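You operate a simulated robot arm through the tools that you are given. There is no shell and no other tool. Be economical: measure what you need, move in short steps, check, and stop when the job is done.

Carry out the task below with a simulated two-armed robot. There is one attempt and no reset: what you move stays moved.

JOB
Lift the black stub out, turn the marked disc to teal and pin it.
Fine: stub in the blue tray; pull the orange pin out, turn the disc, push the pin in again. Where these are worked on the way, their far stop is far enough and under half their travel is too little: orange pin.

The check looks at the end state, three seconds after you hand in, the way a careful person would. Anything else that was tipped, shoved, dropped, spilled or broken makes it a failure.

ROBOT AND FRAMES
Two 7-joint arms with three-finger grippers on one trunk that stands fixed in place. Base frame: the origin is at the foot of the trunk, x ahead of it, y to its left, z up. Readings come in mm, rad, newtons and seconds.
The left shoulder is at [70, 165, 1163], the right one opposite. With the tool pointing down near the work surface each hand reaches from about 360 to 880 mm from the base axis, measured 20 degrees to its own side. Payload 3.91 kg a hand.
The tool frame of a hand sits at the grasp point between the pads (the TCP): z along the fingers, y along the line on which they close. The tips reach 30 mm beyond it. Largest opening 116 mm; the body of the gripper starts 73 mm behind the TCP.
Orientation is that of the tool frame in the base frame, as a unit quaternion [x, y, z, w]. With the fingers straight down and closing along the base's y, the tool's x points along the base's -x, its y along +y and its z along -z.

CONTROLS
- The arms move only by the tool play_rows. It takes "left_deltas", "right_deltas" or both (then of equal length, played together; a hand with none holds still); each is one flat list of numbers, 7 for each row, row after row: the shift along the tool's x, y, z in mm, then the turn, a rotation vector about the tool's x, y, z in rad, then the opening, from 0 (shut) to 1 (fully open). In form: [dx, dy, dz, ax, ay, az, fingers, dx, dy, dz, ax, ay, az, fingers, ...]. A call has 1 to 12 rows; each row shifts and turns the commanded pose from where the row before left it, along the tool's axes as they then stand. A row lasts 0.2 s, in which the tool goes at most 50 mm and 0.15 rad; a call with a longer step from one row to the next is refused whole, and so is a gripper value outside its range. Where a pose cannot be reached the arm comes as near as it can. A force on the tool above 70 N (or 10 N above the force at the start of the call, whichever is more), or a blocked arm, ends the call early, and 0.2 s more pass. Each finger travels about 153 mm/s and halts on what it meets, pressing with about 39 N; the grip force reading is that of the motor and also rises with nothing between the fingers. The clock runs only during rows and for 0.2 s after the last one: add rows that do not move to give the fingers time. The reply holds the time, the measured pose of the TCP, the force on the tool along the base axes, the opening and the grip force, in the units named above and with some noise, with the torque about the TCP (base axes, N m) and any sound that the robot's microphone picked up.
- Cameras (640 x 400 px; columns grow to the right, rows downward): "scene" is now at [134.7, 21.2, 1478.7]; the picture's right is [0.24, -0.97, 0.00], its down [-0.58, -0.14, -0.80] and it looks along [0.78, 0.19, -0.59] (base axes); focal length 312 px, centre (320, 200). "left" rides on the left gripper at [75, 17, -88] in its tool frame; the picture's right is [-0.22, 0.97, 0.00], its down [-0.70, -0.16, -0.70] and it looks along [-0.68, -0.16, 0.71] (tool axes); focal length 247 px, centre (320, 200). "right" rides on the right gripper at [52, 56, -88] in its tool frame; the picture's right is [-0.73, 0.68, 0.00], its down [-0.49, -0.52, -0.70] and it looks along [-0.48, -0.51, 0.71] (tool axes); focal length 247 px, centre (320, 200). There is no depth. A picture from a camera that has moved, and an enlarged one, comes with that camera's place and axes in the base frame and with its lens.
- capture(camera): a new picture of that camera. No time passes.
- lift_body(by): slides the trunk up (or, below 0, down) by that many mm; the arms and the scene camera ride with it, the base frame stays. It gives what a move gives, with no picture.
- turn_head(pan, tilt): turns the head with the scene camera to pan (to the left, within 1.501 rad either way) and tilt (down, from -0.506 to 1.204), counted from straight ahead of the robot. It gives what a move gives.
- inspect(camera, box): a new picture of the part [left, top, right, bottom] of that camera's present view, enlarged. No time passes.
- hand_in(): hands the job in; it is judged then, once.

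Work in short steps. Places have to be worked out from the pictures, the camera data and where the tool is seen: move nearer, look again, correct. Check each grasp and each placing, and mend what went wrong. You have 120 turns and 86 pictures in all, those below and enlarged ones among them. Open the grippers and draw the arms clear of the work before you hand the job in, unless the task says otherwise; then end with one line.

The tools are called after ">>>" as a command line: name --argument value ..., lists and objects as JSON in quotes. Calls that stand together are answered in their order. play_rows: Moves the arms, as the interface text tells. Its arguments: {"type":"object","properties":{"left_deltas":{"type":"array","items":{"type":"number"}},"right_deltas":{"type":"array","items":{"type":"number"}}},"required":[]} The other tools are called the same way: lift_body (by) slides the trunk up or down; turn_head (pan, tilt) turns the head that bears the scene camera; capture (camera) takes a picture; inspect (camera, box) takes an enlarged picture of a part of a camera's view; hand_in () hands the job in.

At the start:

```text
time: 0.0
left_position: [507.3, 497.1, 1166.0]
left_tcp_rot: [0.0, 1.0, -0.001, 0.0]
left_contact_force: [-0.1, 0.3, 0.5]
left_ft_torque: [-0.03, -0.01, 0.01]
left_grip_width: 116.1
left_finger_force: 0.0
right_position: [588.6, -65.1, 1078.7]
right_tcp_rot: [0.0, 1.0, 0.0, 0.0]
right_contact_force: [-0.3, 1.1, 0.6]
right_ft_torque: [0.0, 0.0, 0.02]
right_grip_width: 116.0
right_finger_force: 0.0
trunk travel left (down, up): [-700.0, 140.0]
head pan, tilt: [0.239, 0.635]
```

scene: 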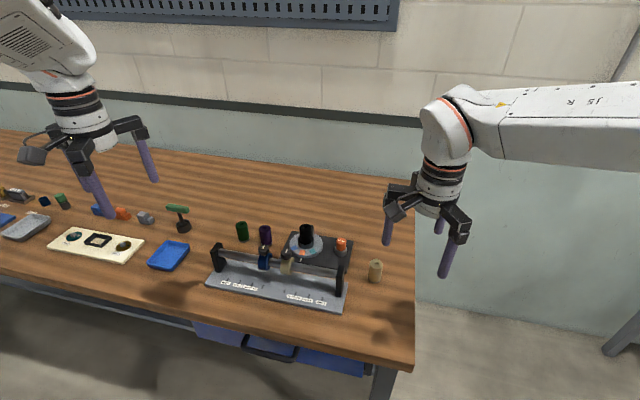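
right: 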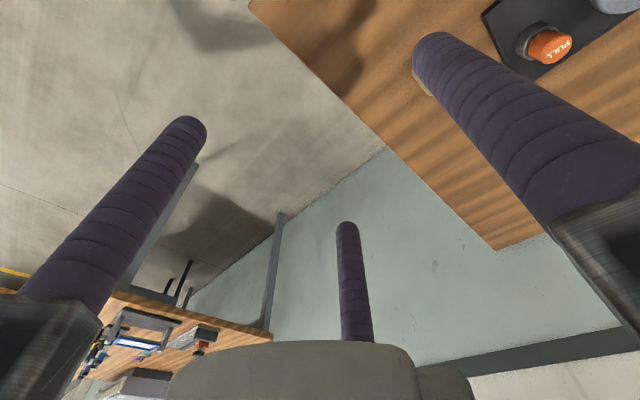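
left: 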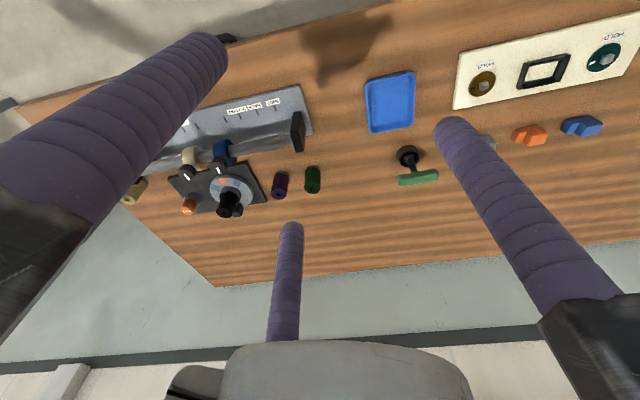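

The disc device sits near the table's right end, with the blue tray left of it. I'll enlarge both areas first.

>>> inspect --camera "scene" --box '[200, 205, 400, 330]'

>>> inspect --camera "left" --box '[110, 60, 430, 260]'

```text
3.20 times, centred on (300, 268) of scene
camera zoom: at [134.7, 21.2, 1478.7], right [0.24, -0.97, 0.0], down [-0.58, -0.14, -0.8], along [0.78, 0.19, -0.59], focal length 998 px, centre (384, -16)
```

zoom: 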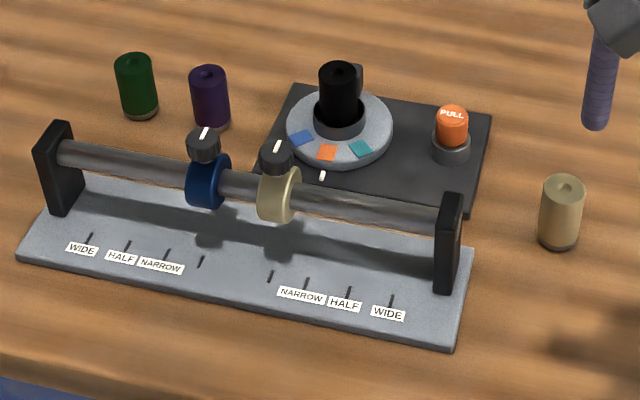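

```text
2.00 times, centred on (270, 160) of left
camera zoom: at [431.9, 513.7, 1254.9], right [0.22, 0.97, 0.0], down [0.7, -0.16, 0.7], along [0.68, -0.16, -0.71], focal length 494 px, centre (420, 280)
```

zoom: 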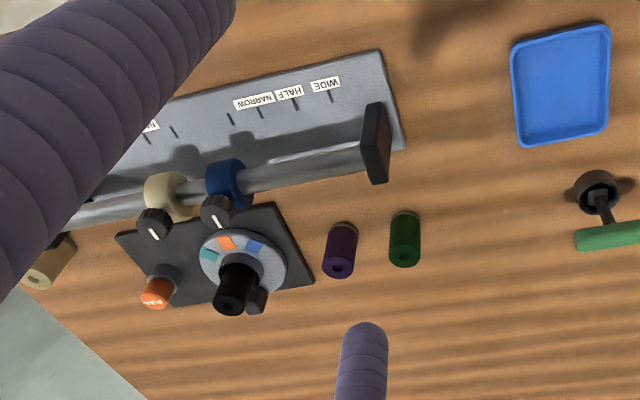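

Triangulating the two views gives an orange pin top near (778, 117, 853). I'll bring the left hand over, still high, for a closer look, and move the right hand aside.

>>> play_rows --left_deltas '[-12, -45, 8, 0, 0, 0, 1, -12, -45, 8, 0, 0, 0, 1, -12, -45, 8, 0, 0, 0, 1, -12, -45, 8, 0, 0, 0, 1, -12, -45, 8, 0, 0, 0, 1, -12, -45, 8, 0, 0, 0, 1, -12, -45, 8, 0, 0, 0, 1, -12, -45, 8, 0, 0, 0, 1]' --right_deltas '[10, -35, 0, 0, 0, 0, 1, 10, -35, 0, 0, 0, 0, 1, 10, -35, 0, 0, 0, 0, 1, 10, -35, 0, 0, 0, 0, 1, 10, -35, 0, 0, 0, 0, 1, 10, -35, 0, 0, 0, 0, 1, 10, -35, 0, 0, 0, 0, 1, 10, -35, 0, 0, 0, 0, 1]'

>>> capture --camera "left"

>>> capture --camera "scene"

```text
time: 1.8
left_position: [604.9, 137.3, 1101.5]
left_tcp_rot: [0.001, 1.0, 0.001, 0.0]
left_contact_force: [0.2, 0.5, -0.1]
left_ft_torque: [0.04, -0.02, 0.0]
left_grip_width: 115.8
left_finger_force: 0.1
right_position: [513.3, -324.4, 1077.1]
right_tcp_rot: [0.001, 1.0, 0.0, -0.002]
right_contact_force: [0.5, 0.0, -0.2]
right_ft_torque: [0.04, 0.05, -0.01]
right_grip_width: 115.9
right_finger_force: 0.0
right hand out of reach, approached as far as the arm can: row 8
trunk travel left (down, up): [-700.0, 140.0]
head pan, tilt: [0.239, 0.635]
```

```text
80 pictures are left
camera left: at [529.5, 153.8, 1190.0], right [0.22, 0.97, 0.0], down [0.7, -0.16, 0.7], along [0.68, -0.16, -0.71], focal length 247 px, centre (320, 200)
```

left: 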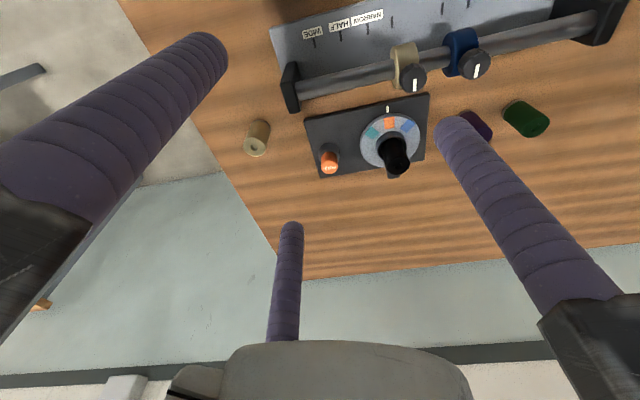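

```text
79 pictures are left
camera scene: at [135.9, 20.1, 1478.5], right [0.24, -0.97, 0.0], down [-0.58, -0.14, -0.8], along [0.78, 0.19, -0.59], focal length 312 px, centre (320, 200)
```

scene: 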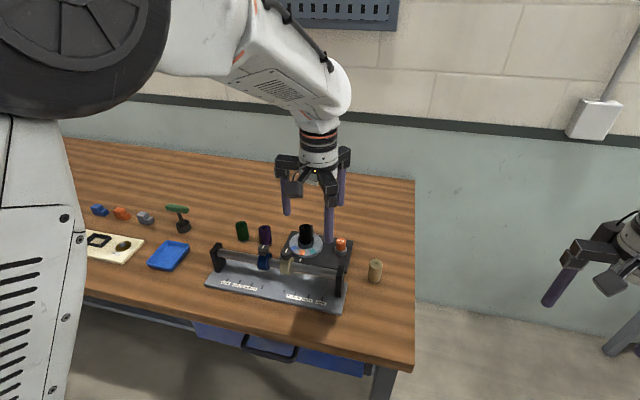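

The pictures show three finger-like posts on the hand, not two. I'll close the left hand in free space and look, to learn how it really grips.

>>> play_rows --left_deltas '[0, 0, 0, 0, 0, 0, 0.3, 0, 0, 0, 0, 0, 0, 0.3, 0, 0, 0, 0, 0, 0, 0.3]'

>>> capture --camera "left"

>>> inspect --camera "scene" --box '[230, 110, 390, 290]'

```text
time: 2.6
left_position: [603.1, 138.6, 1102.5]
left_tcp_rot: [0.0, 1.0, -0.001, 0.0]
left_contact_force: [0.4, -0.1, 1.4]
left_ft_torque: [-0.01, 0.0, -0.03]
left_grip_width: 34.8
left_finger_force: 0.0
right_position: [512.4, -323.2, 1077.2]
right_tcp_rot: [0.0, 1.0, 0.0, 0.0]
right_contact_force: [0.4, -0.1, -0.5]
right_ft_torque: [0.04, 0.0, -0.02]
right_grip_width: 115.9
right_finger_force: 0.0
trunk travel left (down, up): [-700.0, 140.0]
head pan, tilt: [0.239, 0.635]
```

```text
78 pictures are left
camera left: at [528.1, 155.0, 1190.7], right [0.22, 0.97, 0.0], down [0.7, -0.16, 0.7], along [0.68, -0.16, -0.71], focal length 247 px, centre (320, 200)
```

left: 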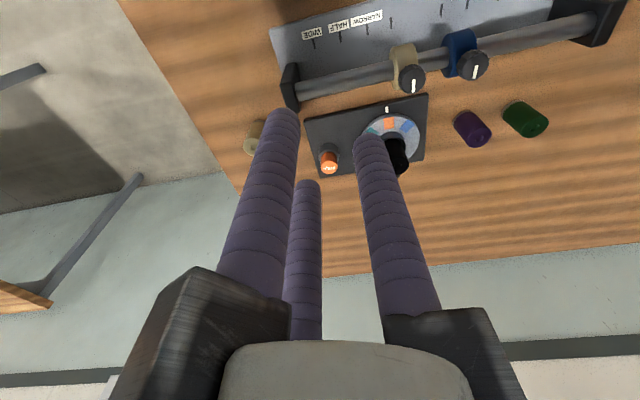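

```text
2.22 times, centred on (310, 200) of scene
camera zoom: at [134.3, 21.3, 1478.7], right [0.24, -0.97, 0.0], down [-0.58, -0.14, -0.8], along [0.78, 0.19, -0.59], focal length 693 px, centre (342, 200)
```

zoom: 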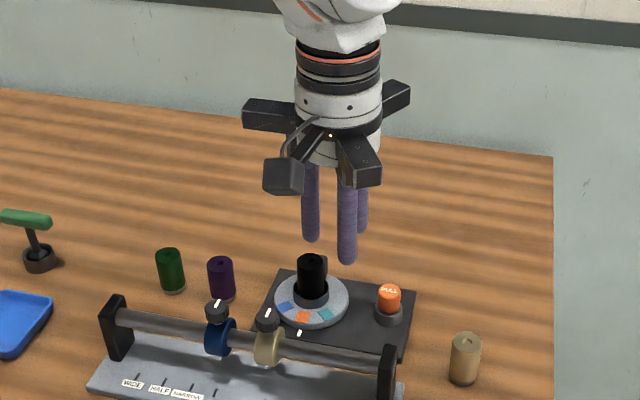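

It is a three-jaw centring gripper, with fingers at tool +y and ±120° from it. Now I'll enlarge the device in the hand camera.

>>> inspect --camera "left" --box '[290, 70, 450, 190]'

>>> inspect --camera "scene" --box '[270, 210, 370, 280]'

```text
3.33 times, centred on (370, 130) of left
camera zoom: at [528.1, 155.0, 1190.7], right [0.22, 0.97, 0.0], down [0.7, -0.16, 0.7], along [0.68, -0.16, -0.71], focal length 823 px, centre (153, 433)
```

zoom: 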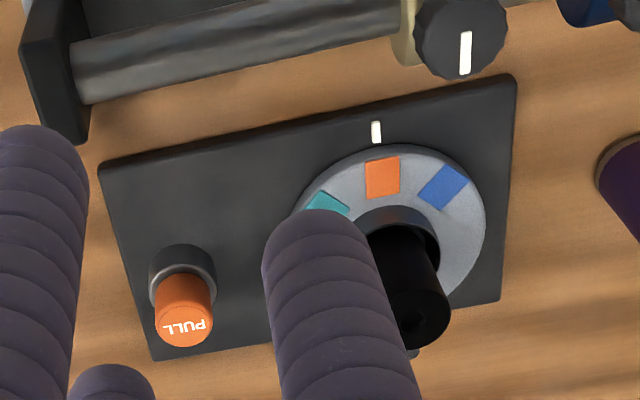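

```text
5.71 times, centred on (320, 245) of scene
camera zoom: at [134.3, 21.3, 1478.7], right [0.24, -0.97, 0.0], down [-0.58, -0.14, -0.8], along [0.78, 0.19, -0.59], focal length 1782 px, centre (320, -57)
```

zoom: 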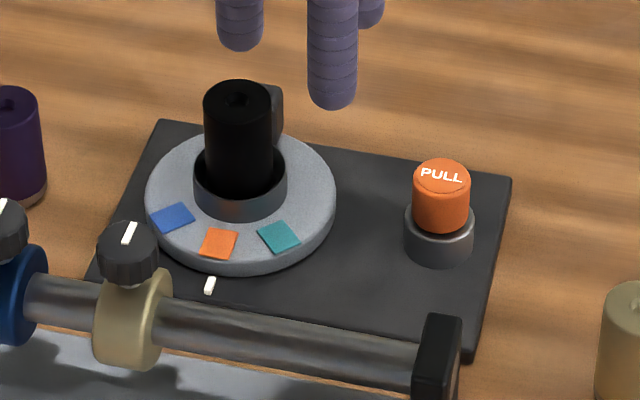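

The triangulated estimates are pin top ≈ (783, 115, 854) and stub top ≈ (774, 220, 888), about Ø34, in a cup of about Ø46 on a disc of about Ø96. I'll move to above the stub, well clear, and look again.

>>> play_rows --left_deltas '[-34, 16.4, 26, 0, 0, 0, 0.65, -34, 16.4, 26, 0, 0, 0, 0.65, -34, 16.4, 26, 0, 0, 0, 0.65, -34, 16.4, 26, 0, 0, 0, 0.65, -34, 16.4, 26, 0, 0, 0, 0.65, 0, 0, 0, 0, 0, 0, 0.65]'

>>> capture --camera "left"

>>> inspect --camera "scene" --box '[240, 150, 400, 290]'

```text
time: 4.0
left_position: [771.2, 218.4, 977.1]
left_tcp_rot: [0.0, 1.0, 0.001, 0.001]
left_contact_force: [-0.7, 0.7, 0.7]
left_ft_torque: [0.01, -0.01, 0.04]
left_grip_width: 75.3
left_finger_force: 0.0
right_position: [511.5, -323.7, 1076.9]
right_tcp_rot: [0.0, 1.0, 0.0, 0.001]
right_contact_force: [-0.1, -0.3, 0.2]
right_ft_torque: [0.01, 0.01, 0.02]
right_grip_width: 115.9
right_finger_force: 0.1
trunk travel left (down, up): [-700.0, 140.0]
head pan, tilt: [0.239, 0.635]
```

```text
74 pictures are left
camera left: at [695.6, 234.3, 1066.0], right [0.22, 0.97, 0.0], down [0.69, -0.16, 0.7], along [0.68, -0.16, -0.71], focal length 247 px, centre (320, 200)
```

left: 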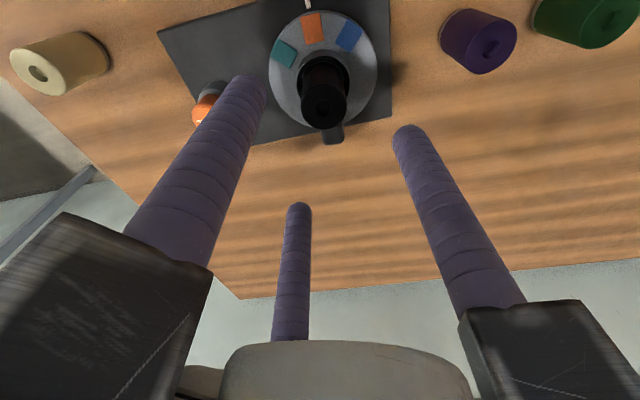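

```text
2.86 times, centred on (320, 220) of scene
camera zoom: at [132.8, 20.3, 1478.9], right [0.24, -0.97, 0.0], down [-0.58, -0.14, -0.81], along [0.78, 0.19, -0.59], focal length 891 px, centre (320, 143)
```

zoom: 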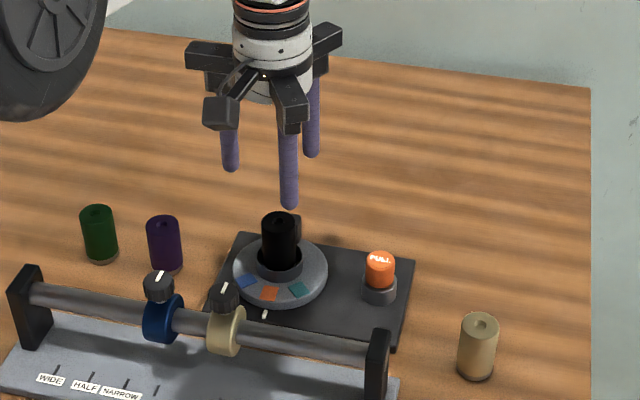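

The stub works out at (769, 219) with its top near z≈892, and the tool is centred over it. I'll descend so the tips surround the upper stub, staying above the peg behind it, which tops out near 864.

>>> play_rows --left_deltas '[1, 0.5, 30, 0, 0, 0, 0.6, 1, 0, 30, 0, 0, 0, 0.6, 0, 0, 22, 0, 0, 0, 0.6, 0, 0, 0, 0, 0, 0, 0.6]'

>>> capture --camera "left"

>>> inspect --camera "scene" --box '[260, 180, 370, 280]'

```text
time: 5.0
left_position: [770.9, 221.4, 891.3]
left_tcp_rot: [0.0, 1.0, -0.001, 0.001]
left_contact_force: [0.2, 0.9, 0.3]
left_ft_torque: [-0.01, 0.03, 0.01]
left_grip_width: 69.8
left_finger_force: 0.0
right_position: [513.3, -322.2, 1076.9]
right_tcp_rot: [0.0, 1.0, 0.0, -0.001]
right_contact_force: [-0.2, -0.3, 0.4]
right_ft_torque: [-0.03, -0.01, 0.02]
right_grip_width: 115.9
right_finger_force: 0.1
trunk travel left (down, up): [-700.0, 140.0]
head pan, tilt: [0.239, 0.635]
```

```text
72 pictures are left
camera left: at [696.2, 236.9, 980.2], right [0.22, 0.97, 0.0], down [0.7, -0.16, 0.7], along [0.68, -0.16, -0.71], focal length 247 px, centre (320, 200)
```

left: 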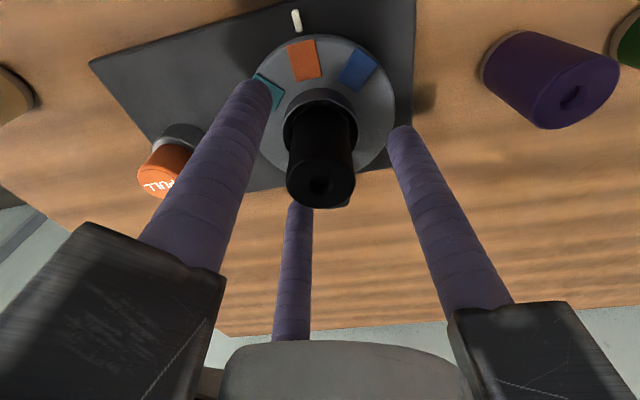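

```text
4.00 times, centred on (315, 230) of scene
camera zoom: at [134.4, 21.0, 1478.7], right [0.24, -0.97, 0.0], down [-0.58, -0.14, -0.81], along [0.78, 0.19, -0.59], focal length 1247 px, centre (340, 80)
```

zoom: 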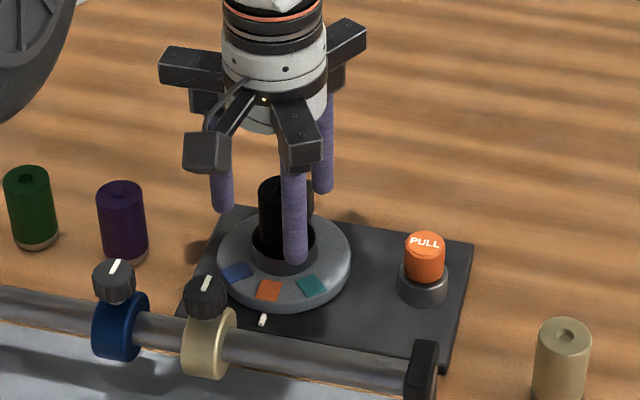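

The tips surround the upper stub, which now measures (774, 219.5). I'll shift slightly and close.

>>> play_rows --left_deltas '[-2, -1.5, 0, 0, 0, 0, 0.5, 0, 0, 0, 0, 0, 0, 0.3, 0, 0, 0, 0, 0, 0, 0.2, 0, 0, 0, 0, 0, 0, 0.2]'

>>> capture --camera "left"

```text
time: 6.0
left_position: [774.1, 218.5, 890.7]
left_tcp_rot: [0.0, 1.0, 0.001, 0.001]
left_contact_force: [1.5, 0.0, 0.9]
left_ft_torque: [-0.01, -0.07, 0.03]
left_grip_width: 35.0
left_finger_force: 39.1
right_position: [512.3, -322.2, 1077.7]
right_tcp_rot: [0.0, 1.0, 0.0, -0.001]
right_contact_force: [-0.3, -0.1, 0.3]
right_ft_torque: [0.01, 0.02, -0.01]
right_grip_width: 116.3
right_finger_force: 0.1
trunk travel left (down, up): [-700.0, 140.0]
head pan, tilt: [0.239, 0.635]
```

```text
70 pictures are left
camera left: at [698.9, 235.6, 979.9], right [0.22, 0.97, 0.0], down [0.7, -0.16, 0.7], along [0.68, -0.16, -0.71], focal length 247 px, centre (320, 200)
```

left: 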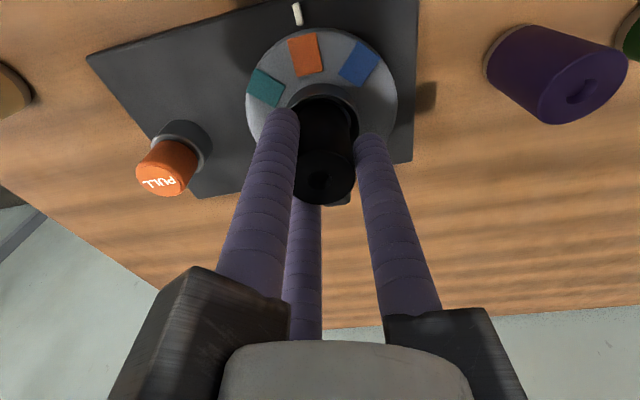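

The stub is gripped: width 35, force 39 N. I'll lift straight up slowly.

>>> play_rows --left_deltas '[0, 0, -10, 0, 0, 0, 0.2, 0, 0, -15, 0, 0, 0, 0.2, 0, 0, -25, 0, 0, 0, 0.2, 0, 0, -35, 0, 0, 0, 0.2, 0, 0, -35, 0, 0, 0, 0.2, 0, 0, -30, 0, 0, 0, 0.2]'

>>> capture --camera "left"

>>> capture --camera "scene"

```text
time: 7.4
left_position: [772.3, 216.8, 1042.5]
left_tcp_rot: [0.0, 1.0, 0.001, 0.001]
left_contact_force: [0.0, 0.3, -3.7]
left_ft_torque: [0.02, 0.0, 0.01]
left_grip_width: 35.2
left_finger_force: 38.7
right_position: [512.7, -324.8, 1076.8]
right_tcp_rot: [0.0, 1.0, 0.0, 0.0]
right_contact_force: [-0.2, 0.3, 0.2]
right_ft_torque: [-0.04, -0.05, 0.04]
right_grip_width: 115.9
right_finger_force: 0.1
trunk travel left (down, up): [-700.0, 140.0]
head pan, tilt: [0.239, 0.635]
```

```text
69 pictures are left
camera left: at [696.5, 233.5, 1130.8], right [0.22, 0.97, 0.0], down [0.7, -0.16, 0.7], along [0.68, -0.16, -0.71], focal length 247 px, centre (320, 200)
```

left: 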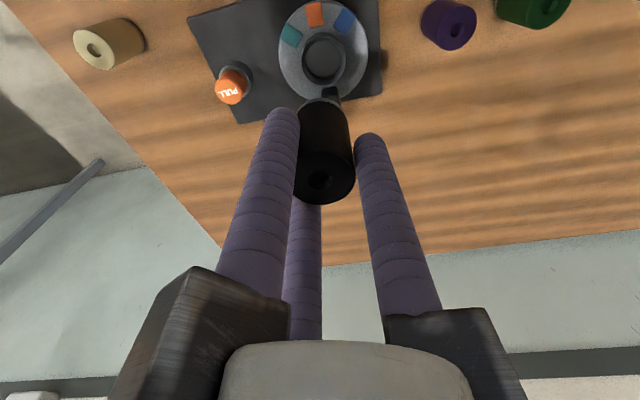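

```text
68 pictures are left
camera scene: at [134.4, 21.2, 1478.6], right [0.24, -0.97, 0.0], down [-0.58, -0.14, -0.8], along [0.78, 0.19, -0.59], focal length 312 px, centre (320, 200)
```

scene: 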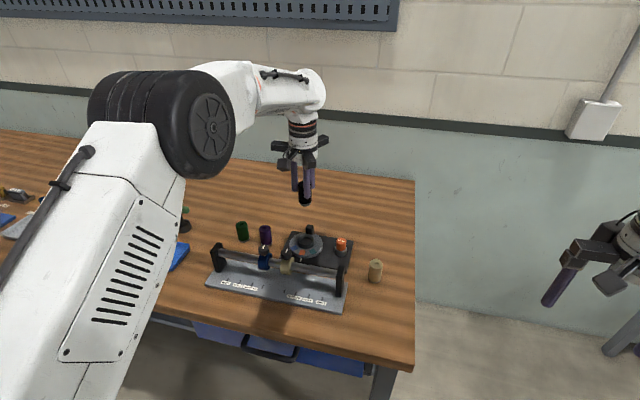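

The stub is out and held. The tray triangulates to about (648, 597, ~805), so I'll carry the stub over there and look.

>>> play_rows --left_deltas '[13.8, 42, 0, 0, 0, 0, 0.2, 13.8, 42, 0, 0, 0, 0, 0.2, 13.8, 42, 0, 0, 0, 0, 0.2, 13.8, 42, 0, 0, 0, 0, 0.2, 13.8, 42, 0, 0, 0, 0, 0.2, 13.8, 42, 0, 0, 0, 0, 0.2, 13.8, 42, 0, 0, 0, 0, 0.2, 13.8, 42, 0, 0, 0, 0, 0.2, 13.8, 42, 0, 0, 0, 0, 0.2, 0, 0, 0, 0, 0, 0, 0.2]'

>>> capture --camera "left"

>>> capture --camera "scene"

```text
time: 9.6
left_position: [646.0, 596.9, 1039.3]
left_tcp_rot: [0.0, 1.0, 0.0, 0.0]
left_contact_force: [0.5, 0.0, -3.0]
left_ft_torque: [0.03, -0.04, -0.01]
left_grip_width: 34.9
left_finger_force: 39.1
right_position: [514.5, -323.3, 1076.5]
right_tcp_rot: [0.0, 1.0, 0.0, 0.0]
right_contact_force: [0.4, -0.5, 0.3]
right_ft_torque: [0.04, 0.02, 0.01]
right_grip_width: 116.1
right_finger_force: 0.0
trunk travel left (down, up): [-700.0, 140.0]
head pan, tilt: [0.239, 0.635]
```

```text
67 pictures are left
camera left: at [571.4, 613.9, 1128.3], right [0.22, 0.97, 0.0], down [0.7, -0.16, 0.7], along [0.68, -0.16, -0.71], focal length 247 px, centre (320, 200)
```

left: 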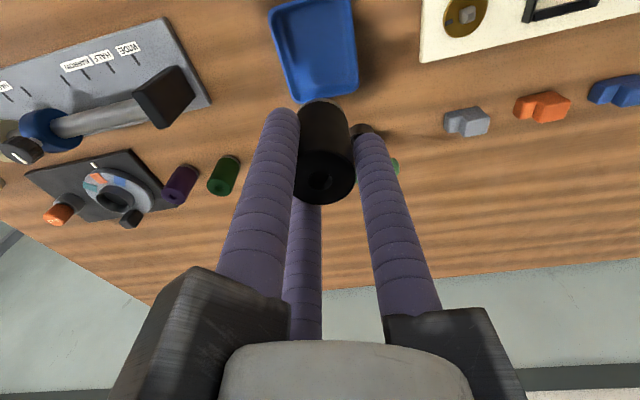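

```text
66 pictures are left
camera scene: at [135.4, 20.4, 1478.6], right [0.24, -0.97, 0.0], down [-0.58, -0.14, -0.8], along [0.78, 0.19, -0.59], focal length 312 px, centre (320, 200)
```

scene: 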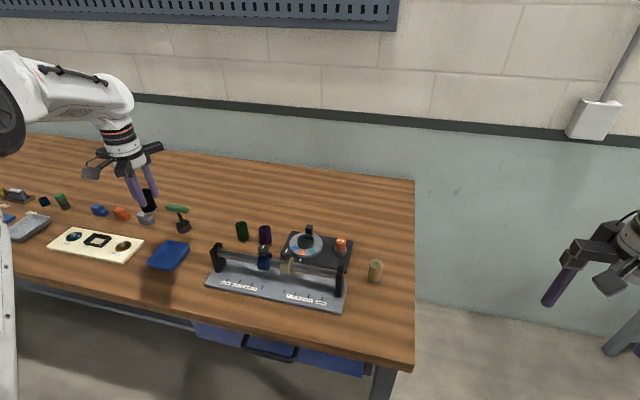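

The tray centre refines to about (647, 593), spanning roughly 95×105 mm, so the stub is over it. I'll descend most of the way.

>>> play_rows --left_deltas '[0, -1, 40, 0, 0, 0, 0.2, 0, -1, 40, 0, 0, 0, 0.2, 0, -1, 40, 0, 0, 0, 0.2, 0, 0, 30, 0, 0, 0, 0.2, 0, 0, 0, 0, 0, 0, 0.2]'

>>> capture --camera "left"

>>> inspect --camera "scene" --box '[110, 170, 230, 290]'

```text
time: 10.8
left_position: [644.3, 594.8, 892.2]
left_tcp_rot: [0.0, 1.0, 0.0, 0.001]
left_contact_force: [-0.3, 0.0, -3.3]
left_ft_torque: [0.03, 0.02, -0.02]
left_grip_width: 35.1
left_finger_force: 39.2
right_position: [512.7, -323.1, 1077.2]
right_tcp_rot: [0.0, 1.0, 0.0, 0.0]
right_contact_force: [0.0, -0.3, 0.3]
right_ft_torque: [0.03, 0.01, -0.02]
right_grip_width: 116.1
right_finger_force: 0.0
trunk travel left (down, up): [-700.0, 140.0]
head pan, tilt: [0.239, 0.635]
```

```text
65 pictures are left
camera left: at [568.3, 611.1, 980.3], right [0.22, 0.97, 0.0], down [0.7, -0.16, 0.7], along [0.68, -0.16, -0.71], focal length 247 px, centre (320, 200)
```

left: 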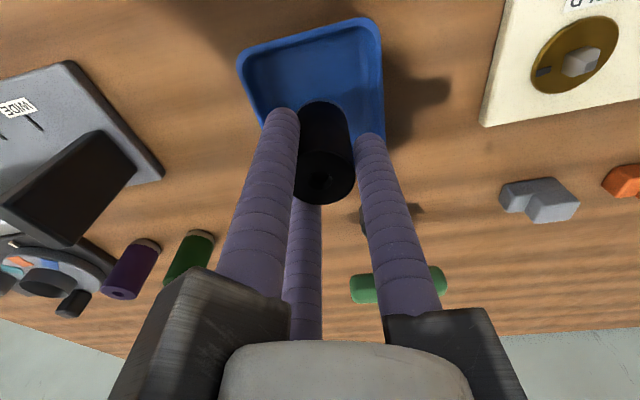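

```text
3.33 times, centred on (170, 230) of scene
camera zoom: at [134.5, 20.9, 1478.7], right [0.24, -0.97, 0.0], down [-0.58, -0.14, -0.8], along [0.78, 0.19, -0.59], focal length 1040 px, centre (820, 100)
```

zoom: 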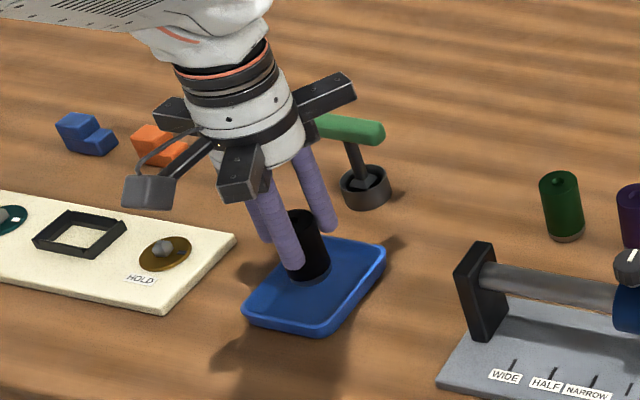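

The tray spans x 598–695, y 555–636, so the stub is centred over it. I'll lower in small steps until contact.

>>> play_rows --left_deltas '[0, 0, 6, 0, 0, 0, 0.2, 0, 0, 5, 0, 0, 0, 0.2, 0, 0, 4, 0, 0, 0, 0.2, 0, 0, 4, 0, 0, 0, 0.2]'

>>> inspect --camera "scene" --box '[140, 210, 210, 280]'

```text
time: 11.8
left_position: [649.0, 594.8, 870.5]
left_tcp_rot: [0.0, 1.0, 0.0, 0.001]
left_contact_force: [-0.2, 0.4, -3.9]
left_ft_torque: [-0.01, 0.0, -0.02]
left_grip_width: 35.4
left_finger_force: 39.3
right_position: [513.0, -322.8, 1075.9]
right_tcp_rot: [0.0, 1.0, 0.0, -0.001]
right_contact_force: [-0.5, 0.2, -0.6]
right_ft_torque: [0.06, -0.01, 0.0]
right_grip_width: 115.9
right_finger_force: 0.1
trunk travel left (down, up): [-700.0, 140.0]
head pan, tilt: [0.239, 0.635]
```

```text
5.71 times, centred on (175, 245) of scene
camera zoom: at [135.4, 21.8, 1478.6], right [0.24, -0.97, 0.0], down [-0.58, -0.14, -0.8], along [0.78, 0.19, -0.59], focal length 1782 px, centre (1149, -57)
```

zoom: 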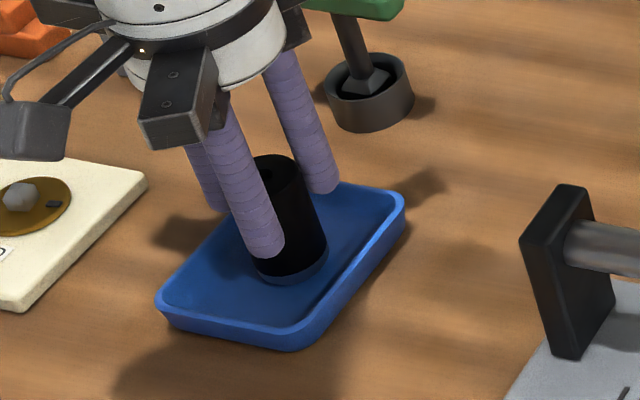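

Not touching yet, as the force is still just the weight. I'll keep lowering in small steps.

>>> play_rows --left_deltas '[0, 0, 3, 0, 0, 0, 0.2, 0, 0, 3, 0, 0, 0, 0.2, 0, 0, 0, 0, 0, 0, 0.2]'

>>> inspect --camera "scene" --box '[140, 210, 210, 280]'

```text
time: 12.6
left_position: [649.7, 593.1, 868.5]
left_tcp_rot: [0.0, 1.0, 0.002, 0.002]
left_contact_force: [-0.8, 3.4, 16.1]
left_ft_torque: [0.04, 0.25, 0.08]
left_grip_width: 34.8
left_finger_force: 38.8
right_position: [513.0, -324.5, 1078.2]
right_tcp_rot: [-0.001, 1.0, 0.001, 0.002]
right_contact_force: [-0.2, -0.3, -0.3]
right_ft_torque: [-0.01, -0.01, 0.0]
right_grip_width: 116.0
right_finger_force: 0.1
trunk travel left (down, up): [-700.0, 140.0]
head pan, tilt: [0.239, 0.635]
```

```text
5.71 times, centred on (175, 245) of scene
camera zoom: at [132.4, 19.5, 1479.2], right [0.24, -0.97, 0.0], down [-0.58, -0.14, -0.81], along [0.78, 0.19, -0.59], focal length 1782 px, centre (1149, -57)
```

zoom: 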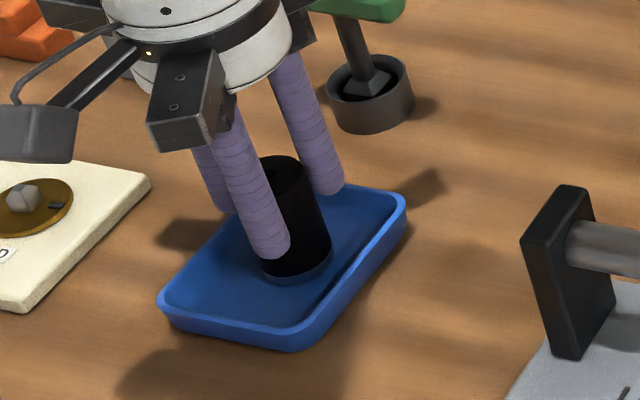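

The stub is on the tray floor at 16 N. I'll release in steps, wait, then retreat straight up.

>>> play_rows --left_deltas '[0, 0, -1.5, 0, 0, 0, 0.2, 0, 0, 0, 0, 0, 0, 0.35, 0, 0, 0, 0, 0, 0, 0.45, 0, 0, 0, 0, 0, 0, 0.45, 0, 0, -20, 0, 0, 0, 0.45, 0, 0, -35, 0, 0, 0, 0.45, 0, 0, -45, 0, 0, 0, 0.45, 0, 0, -45, 0, 0, 0, 0.45, 0, 0, 0, 0, 0, 0, 0.45]'

>>> inspect --camera "scene" --box '[110, 170, 230, 290]'

```text
time: 14.6
left_position: [650.9, 589.5, 1008.6]
left_tcp_rot: [0.0, 1.0, 0.0, 0.0]
left_contact_force: [-0.3, 0.2, -0.2]
left_ft_torque: [-0.03, 0.0, 0.0]
left_grip_width: 52.4
left_finger_force: 0.0
right_position: [513.0, -322.6, 1075.7]
right_tcp_rot: [0.0, 1.0, 0.0, 0.001]
right_contact_force: [-0.3, 0.2, -0.3]
right_ft_torque: [-0.02, 0.01, 0.01]
right_grip_width: 115.7
right_finger_force: 0.0
trunk travel left (down, up): [-700.0, 140.0]
head pan, tilt: [0.239, 0.635]
```

```text
3.33 times, centred on (170, 230) of scene
camera zoom: at [135.5, 21.8, 1478.5], right [0.24, -0.97, 0.0], down [-0.58, -0.14, -0.8], along [0.78, 0.19, -0.59], focal length 1040 px, centre (820, 100)
```

zoom: 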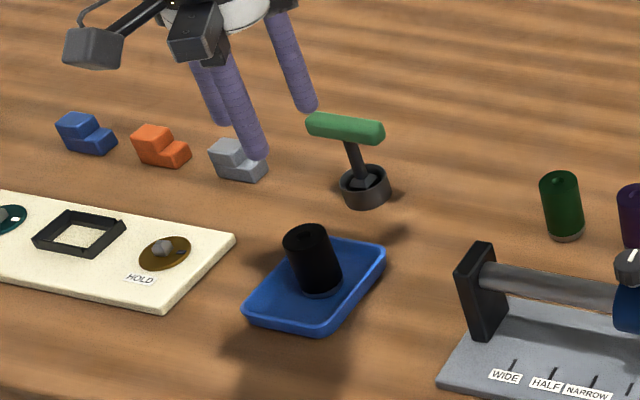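

The stub stands in the tray. Now I'll move to above the orange pin at about (783, 115).

>>> play_rows --left_deltas '[-12, -43, 0, 0, 0, 0, 0.5, -12, -43, 0, 0, 0, 0, 0.5, -12, -43, 0, 0, 0, 0, 0.5, -12, -43, 0, 0, 0, 0, 0.5, -12, -43, 0, 0, 0, 0, 0.5, -12, -43, 0, 0, 0, 0, 0.5, -12, -43, 0, 0, 0, 0, 0.5, -12, -43, 0, 0, 0, 0, 0.5, -12, -43, 0, 0, 0, 0, 0.5, -12, -43, 0, 0, 0, 0, 0.5, -12, -44, 0, 0, 0, 0, 0.5, 0, 0, 40, 0, 0, 0, 0.5]'

>>> capture --camera "left"

>>> inspect --camera "scene" --box '[260, 180, 390, 290]'

```text
time: 17.2
left_position: [783.4, 122.1, 969.1]
left_tcp_rot: [-0.001, 1.0, 0.0, 0.001]
left_contact_force: [0.6, 1.2, 0.5]
left_ft_torque: [-0.03, 0.01, 0.0]
left_grip_width: 57.8
left_finger_force: 0.0
right_position: [514.9, -323.1, 1075.8]
right_tcp_rot: [0.0, 1.0, 0.0, -0.001]
right_contact_force: [0.4, -0.5, 0.1]
right_ft_torque: [0.0, 0.04, 0.03]
right_grip_width: 115.9
right_finger_force: 0.1
trunk travel left (down, up): [-700.0, 140.0]
head pan, tilt: [0.239, 0.635]
```

```text
60 pictures are left
camera left: at [708.7, 138.7, 1058.9], right [0.22, 0.97, 0.0], down [0.7, -0.16, 0.7], along [0.68, -0.16, -0.71], focal length 247 px, centre (320, 200)
```

left: 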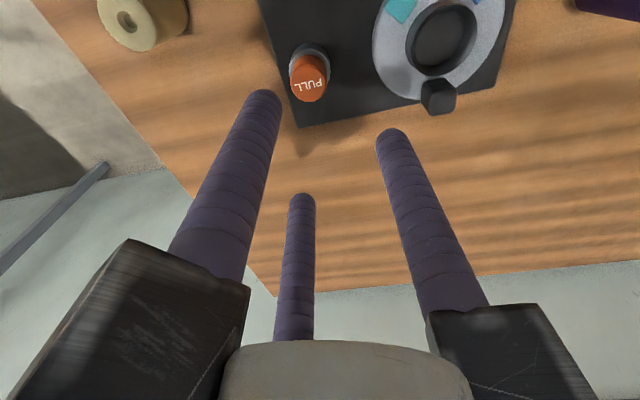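

```text
3.64 times, centred on (325, 235) of scene
camera zoom: at [136.5, 22.4, 1478.5], right [0.24, -0.97, 0.0], down [-0.58, -0.14, -0.8], along [0.78, 0.19, -0.59], focal length 1134 px, centre (302, 73)
```

zoom: 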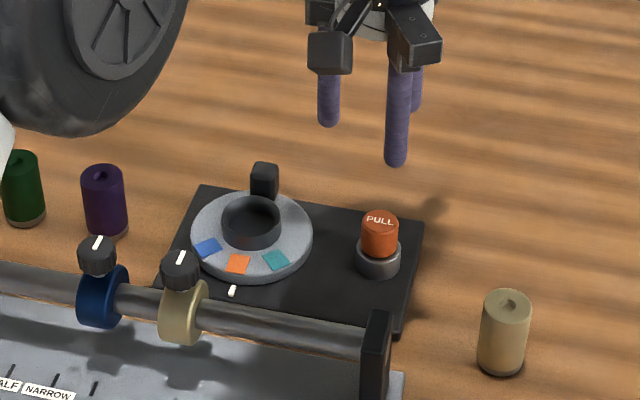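

The pin is near (779, 115.5), with its top at about 855 and its collar top at about 828. I'll descend partway, correcting y, and re-measure.

>>> play_rows --left_deltas '[1, -3, 30, 0, 0, 0, 0.5, 1, -3, 30, 0, 0, 0, 0.5, 1, 0, 20, 0, 0, 0, 0.5, 0, 0, 0, 0, 0, 0, 0.5]'

>>> capture --camera "left"

>>> inspect --camera "scene" --box '[300, 190, 390, 270]'

```text
time: 18.2
left_position: [781.8, 113.6, 891.1]
left_tcp_rot: [0.0, 1.0, 0.001, 0.001]
left_contact_force: [-0.2, 0.3, -0.9]
left_ft_torque: [-0.01, -0.01, 0.01]
left_grip_width: 57.9
left_finger_force: 0.1
right_position: [513.6, -323.6, 1078.0]
right_tcp_rot: [-0.001, 1.0, 0.0, -0.001]
right_contact_force: [-0.2, -0.1, 0.4]
right_ft_torque: [0.02, 0.0, 0.01]
right_grip_width: 115.9
right_finger_force: 0.2
trunk travel left (down, up): [-700.0, 140.0]
head pan, tilt: [0.239, 0.635]
```

```text
58 pictures are left
camera left: at [705.1, 130.8, 979.8], right [0.22, 0.97, 0.0], down [0.7, -0.16, 0.7], along [0.68, -0.16, -0.71], focal length 247 px, centre (320, 200)
```

left: 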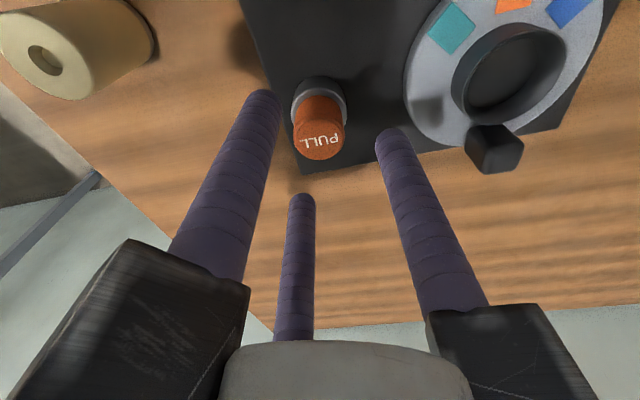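

```text
5.00 times, centred on (345, 230) of scene
camera zoom: at [134.7, 21.0, 1478.7], right [0.24, -0.97, 0.0], down [-0.58, -0.14, -0.8], along [0.78, 0.19, -0.59], focal length 1559 px, centre (195, 50)
```

zoom: 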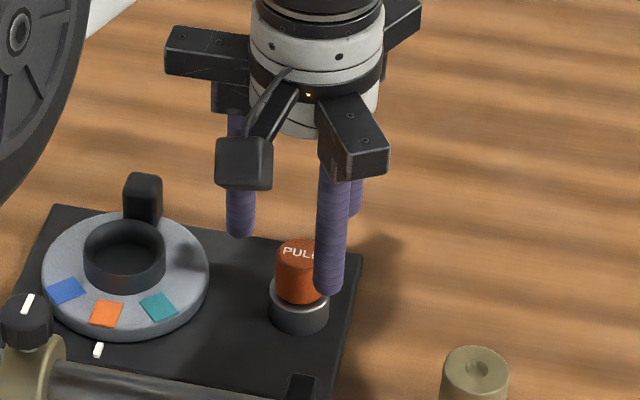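

The pin measures (778, 114), about 3 mm nearer than the tool. I'll correct, go down to TCP ≈ 866, and close on the pin.

>>> play_rows --left_deltas '[2, 0.5, 13, 0, 0, 0, 0.5, 0, 0, 12, 0, 0, 0, 0.5, 0, 0, 0, 0, 0, 0, 0.4, 0, 0, 0, 0, 0, 0, 0.2, 0, 0, 0, 0, 0, 0, 0.15, 0, 0, 0, 0, 0, 0, 0.15]'

>>> capture --camera "left"

>>> inspect --camera "scene" --box '[300, 190, 390, 270]'

```text
time: 19.6
left_position: [775.8, 115.2, 866.9]
left_tcp_rot: [0.0, 1.0, 0.0, -0.001]
left_contact_force: [-16.9, -1.2, -2.4]
left_ft_torque: [0.24, 0.83, -0.04]
left_grip_width: 27.7
left_finger_force: 45.7
right_position: [512.2, -322.9, 1077.4]
right_tcp_rot: [0.001, 1.0, 0.001, 0.001]
right_contact_force: [-0.1, -0.1, 0.2]
right_ft_torque: [0.0, 0.0, 0.0]
right_grip_width: 116.1
right_finger_force: 0.2
trunk travel left (down, up): [-700.0, 140.0]
head pan, tilt: [0.239, 0.635]
```

```text
56 pictures are left
camera left: at [700.1, 131.5, 956.0], right [0.23, 0.97, 0.0], down [0.7, -0.16, 0.7], along [0.68, -0.16, -0.72], focal length 247 px, centre (320, 200)
```

left: 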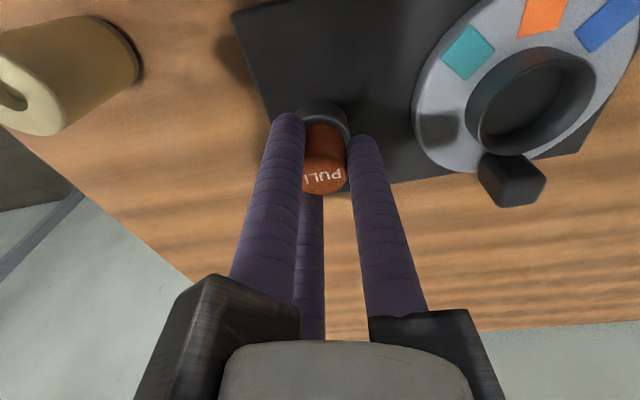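

```text
5.00 times, centred on (345, 230) of scene
camera zoom: at [132.4, 20.8, 1478.8], right [0.24, -0.97, 0.0], down [-0.58, -0.14, -0.81], along [0.78, 0.19, -0.59], focal length 1559 px, centre (195, 50)
```

zoom: 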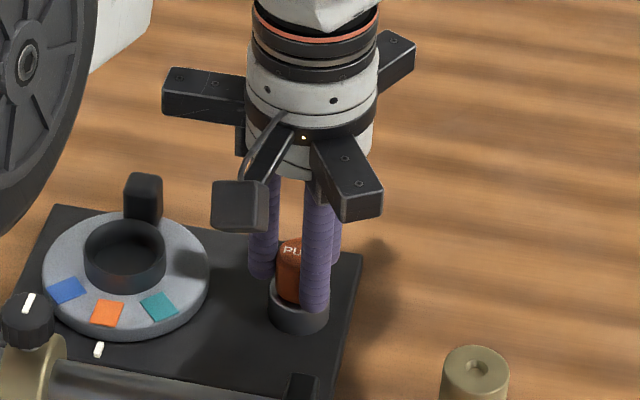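

Pin gripped at width 27.7. There is −17 N of side load, so I'll ease 1.5 mm toward the robot and start pulling up.

>>> play_rows --left_deltas '[1.5, 0, 0, 0, 0, 0, 0.15, 0, 0, -4, 0, 0, 0, 0.15, 0, 0, -4, 0, 0, 0, 0.15, 0, 0, 0, 0, 0, 0, 0.15]'

>>> inspect --camera "scene" --box '[300, 190, 390, 270]'

```text
time: 20.6
left_position: [775.1, 114.1, 876.7]
left_tcp_rot: [0.0, 1.0, 0.0, 0.002]
left_contact_force: [-7.9, 2.0, -0.3]
left_ft_torque: [0.33, 0.17, 0.0]
left_grip_width: 27.4
left_finger_force: 44.8
right_position: [512.5, -323.1, 1077.5]
right_tcp_rot: [-0.001, 1.0, -0.001, 0.0]
right_contact_force: [0.2, -0.3, -0.6]
right_ft_torque: [-0.01, 0.0, 0.02]
right_grip_width: 115.8
right_finger_force: 0.0
trunk travel left (down, up): [-700.0, 140.0]
head pan, tilt: [0.239, 0.635]
```

```text
5.00 times, centred on (345, 230) of scene
camera zoom: at [133.9, 21.4, 1478.8], right [0.24, -0.97, 0.0], down [-0.58, -0.14, -0.81], along [0.78, 0.19, -0.59], focal length 1559 px, centre (195, 50)
```

zoom: 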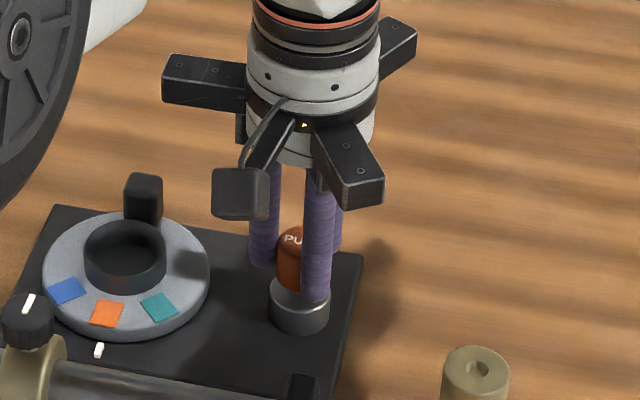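

The pin rises with the hand at almost no axial force. I'll pull further in small steps, watching for the stop.

>>> play_rows --left_deltas '[0.5, 0, -4, 0, 0, 0, 0.15, 0, 0, -4, 0, 0, 0, 0.15, 0, 0, 0, 0, 0, 0, 0.15]'

>>> inspect --camera "scene" --box '[300, 190, 390, 270]'

```text
time: 21.4
left_position: [774.6, 115.2, 883.6]
left_tcp_rot: [0.0, 1.0, -0.001, 0.001]
left_contact_force: [1.4, 8.8, 0.6]
left_ft_torque: [0.44, -0.36, 0.14]
left_grip_width: 27.8
left_finger_force: 45.0
right_position: [514.4, -322.2, 1077.1]
right_tcp_rot: [0.0, 1.0, 0.0, 0.001]
right_contact_force: [0.1, -0.2, 0.1]
right_ft_torque: [0.01, -0.02, -0.01]
right_grip_width: 116.2
right_finger_force: 0.2
trunk travel left (down, up): [-700.0, 140.0]
head pan, tilt: [0.239, 0.635]
```

```text
5.00 times, centred on (345, 230) of scene
camera zoom: at [135.0, 22.2, 1478.7], right [0.24, -0.97, 0.0], down [-0.58, -0.14, -0.8], along [0.78, 0.19, -0.59], focal length 1559 px, centre (195, 50)
```

zoom: 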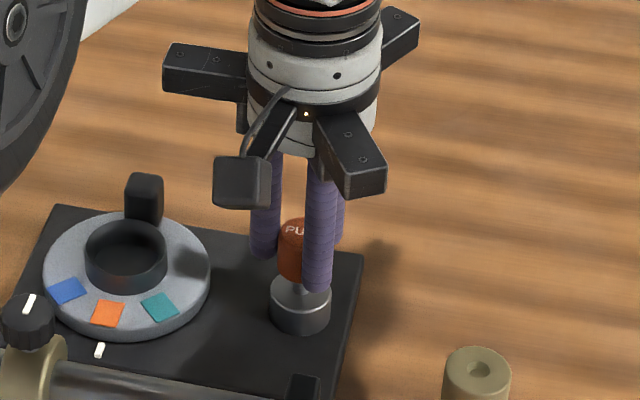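

It's up about 17 mm with still no axial force and the thin shaft showing. I'll continue toward the stop.

>>> play_rows --left_deltas '[0, -0.5, -3, 0, 0, 0, 0.15, 0, 0, -3, 0, 0, 0, 0.15, 0, 0, -3, 0, 0, 0, 0.15, 0, 0, 0, 0, 0, 0, 0.15]'

>>> inspect --camera "scene" --box '[300, 190, 390, 270]'

```text
time: 22.4
left_position: [774.0, 115.7, 885.6]
left_tcp_rot: [0.0, 1.0, 0.0, -0.005]
left_contact_force: [-1.6, 15.2, -33.2]
left_ft_torque: [0.27, 0.02, 0.13]
left_grip_width: 27.9
left_finger_force: 44.8
right_position: [516.7, -321.5, 1074.5]
right_tcp_rot: [0.0, 1.0, -0.001, -0.002]
right_contact_force: [-0.6, 0.5, -1.0]
right_ft_torque: [0.0, 0.02, 0.02]
right_grip_width: 116.1
right_finger_force: 0.1
trunk travel left (down, up): [-700.0, 140.0]
head pan, tilt: [0.239, 0.635]
```

```text
5.00 times, centred on (345, 230) of scene
camera zoom: at [139.8, 24.2, 1477.7], right [0.24, -0.97, 0.0], down [-0.58, -0.14, -0.8], along [0.78, 0.19, -0.6], focal length 1559 px, centre (195, 50)
```

zoom: 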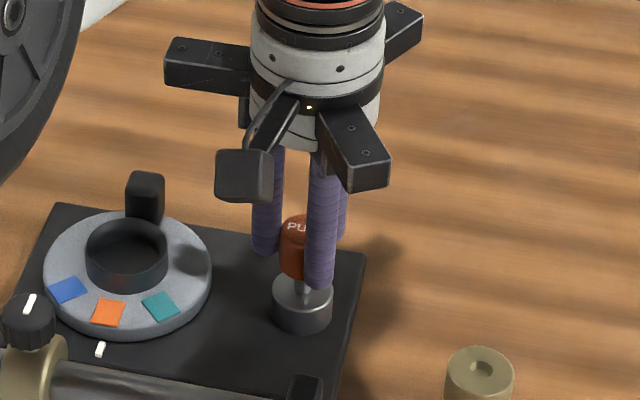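

It hit the stop at 33 N after about 20 mm of travel. I'll unload, open, and see whether the pin stays up.

>>> play_rows --left_deltas '[0, 0, 5, 0, 0, 0, 0.15, 0, 0, 0, 0, 0, 0, 0.25, 0, 0, 0, 0, 0, 0, 0.4, 0, 0, 0, 0, 0, 0, 0.5, 0, 0, 0, 0, 0, 0, 0.5]'

>>> inspect --camera "scene" --box '[300, 190, 390, 270]'

```text
time: 23.6
left_position: [773.7, 110.8, 886.8]
left_tcp_rot: [0.0, 1.0, 0.0, 0.001]
left_contact_force: [-1.0, -0.6, 0.3]
left_ft_torque: [0.04, 0.02, 0.02]
left_grip_width: 58.1
left_finger_force: 0.1
right_position: [513.9, -325.1, 1076.2]
right_tcp_rot: [0.0, 1.0, 0.0, 0.0]
right_contact_force: [0.5, -0.6, 0.0]
right_ft_torque: [0.03, 0.01, -0.03]
right_grip_width: 115.9
right_finger_force: 0.1
trunk travel left (down, up): [-700.0, 140.0]
head pan, tilt: [0.239, 0.635]
```

```text
5.00 times, centred on (345, 230) of scene
camera zoom: at [134.9, 20.4, 1478.7], right [0.24, -0.97, 0.0], down [-0.58, -0.14, -0.8], along [0.78, 0.19, -0.59], focal length 1559 px, centre (195, 50)
```

zoom: 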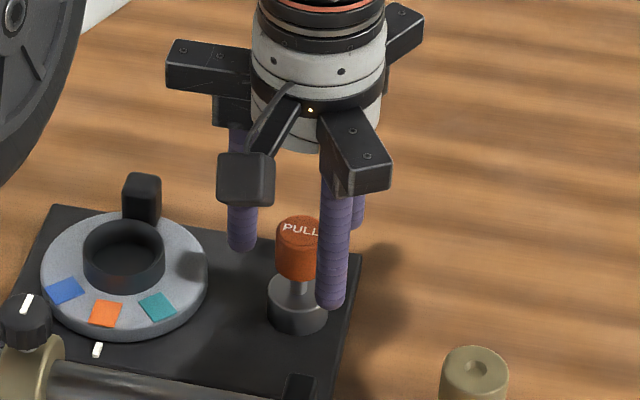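

The pin stays at its far stop. I'll lift clear, move over the disc centre at about (773, 218), and turn the hand +0.52 rad so the disc's peg sits between two fingers.

>>> play_rows --left_deltas '[0, 0, -40, 0, 0, 0, 0.5, 0, 0, -40, 0, 0, 0, 0.6, 0, 36, 0, 0, 0, 0, 0.6, 0, 36, 0, 0, 0, 0, 0.6, 0, 34, 0, 0, 0, 0, 0.6, 0, 0, 0, 0, 0, 0.13, 0.6, 0, 0, 0, 0, 0, 0.13, 0.6, 0, 0, 0, 0, 0, 0.13, 0.6, 0, 0, 0, 0, 0, 0.13, 0.6, 0, 0, 0, 0, 0, 0, 0.6]'

>>> capture --camera "left"

>>> inspect --camera "scene" --box '[260, 190, 370, 280]'

```text
time: 25.8
left_position: [775.4, 220.0, 967.7]
left_tcp_rot: [0.258, 0.966, 0.0, 0.0]
left_contact_force: [0.3, 0.2, 0.9]
left_ft_torque: [0.0, -0.01, -0.02]
left_grip_width: 69.8
left_finger_force: 0.0
right_position: [512.7, -323.3, 1076.9]
right_tcp_rot: [-0.001, 1.0, 0.001, 0.0]
right_contact_force: [0.1, -0.9, -0.2]
right_ft_torque: [0.02, 0.0, -0.02]
right_grip_width: 116.0
right_finger_force: 0.0
trunk travel left (down, up): [-700.0, 140.0]
head pan, tilt: [0.239, 0.635]
```

```text
50 pictures are left
camera left: at [717.8, 270.7, 1056.4], right [0.68, 0.73, 0.0], down [0.52, -0.49, 0.7], along [0.51, -0.48, -0.71], focal length 247 px, centre (320, 200)
```

left: 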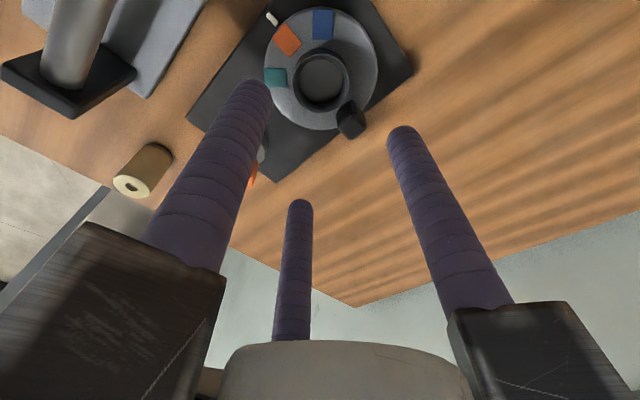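

```text
4.44 times, centred on (315, 235) of scene
camera zoom: at [134.6, 21.1, 1478.7], right [0.24, -0.97, 0.0], down [-0.58, -0.14, -0.8], along [0.78, 0.19, -0.59], focal length 1386 px, centre (342, 44)
```

zoom: 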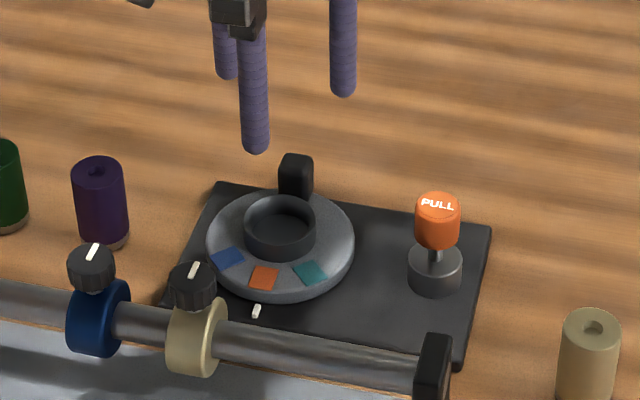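

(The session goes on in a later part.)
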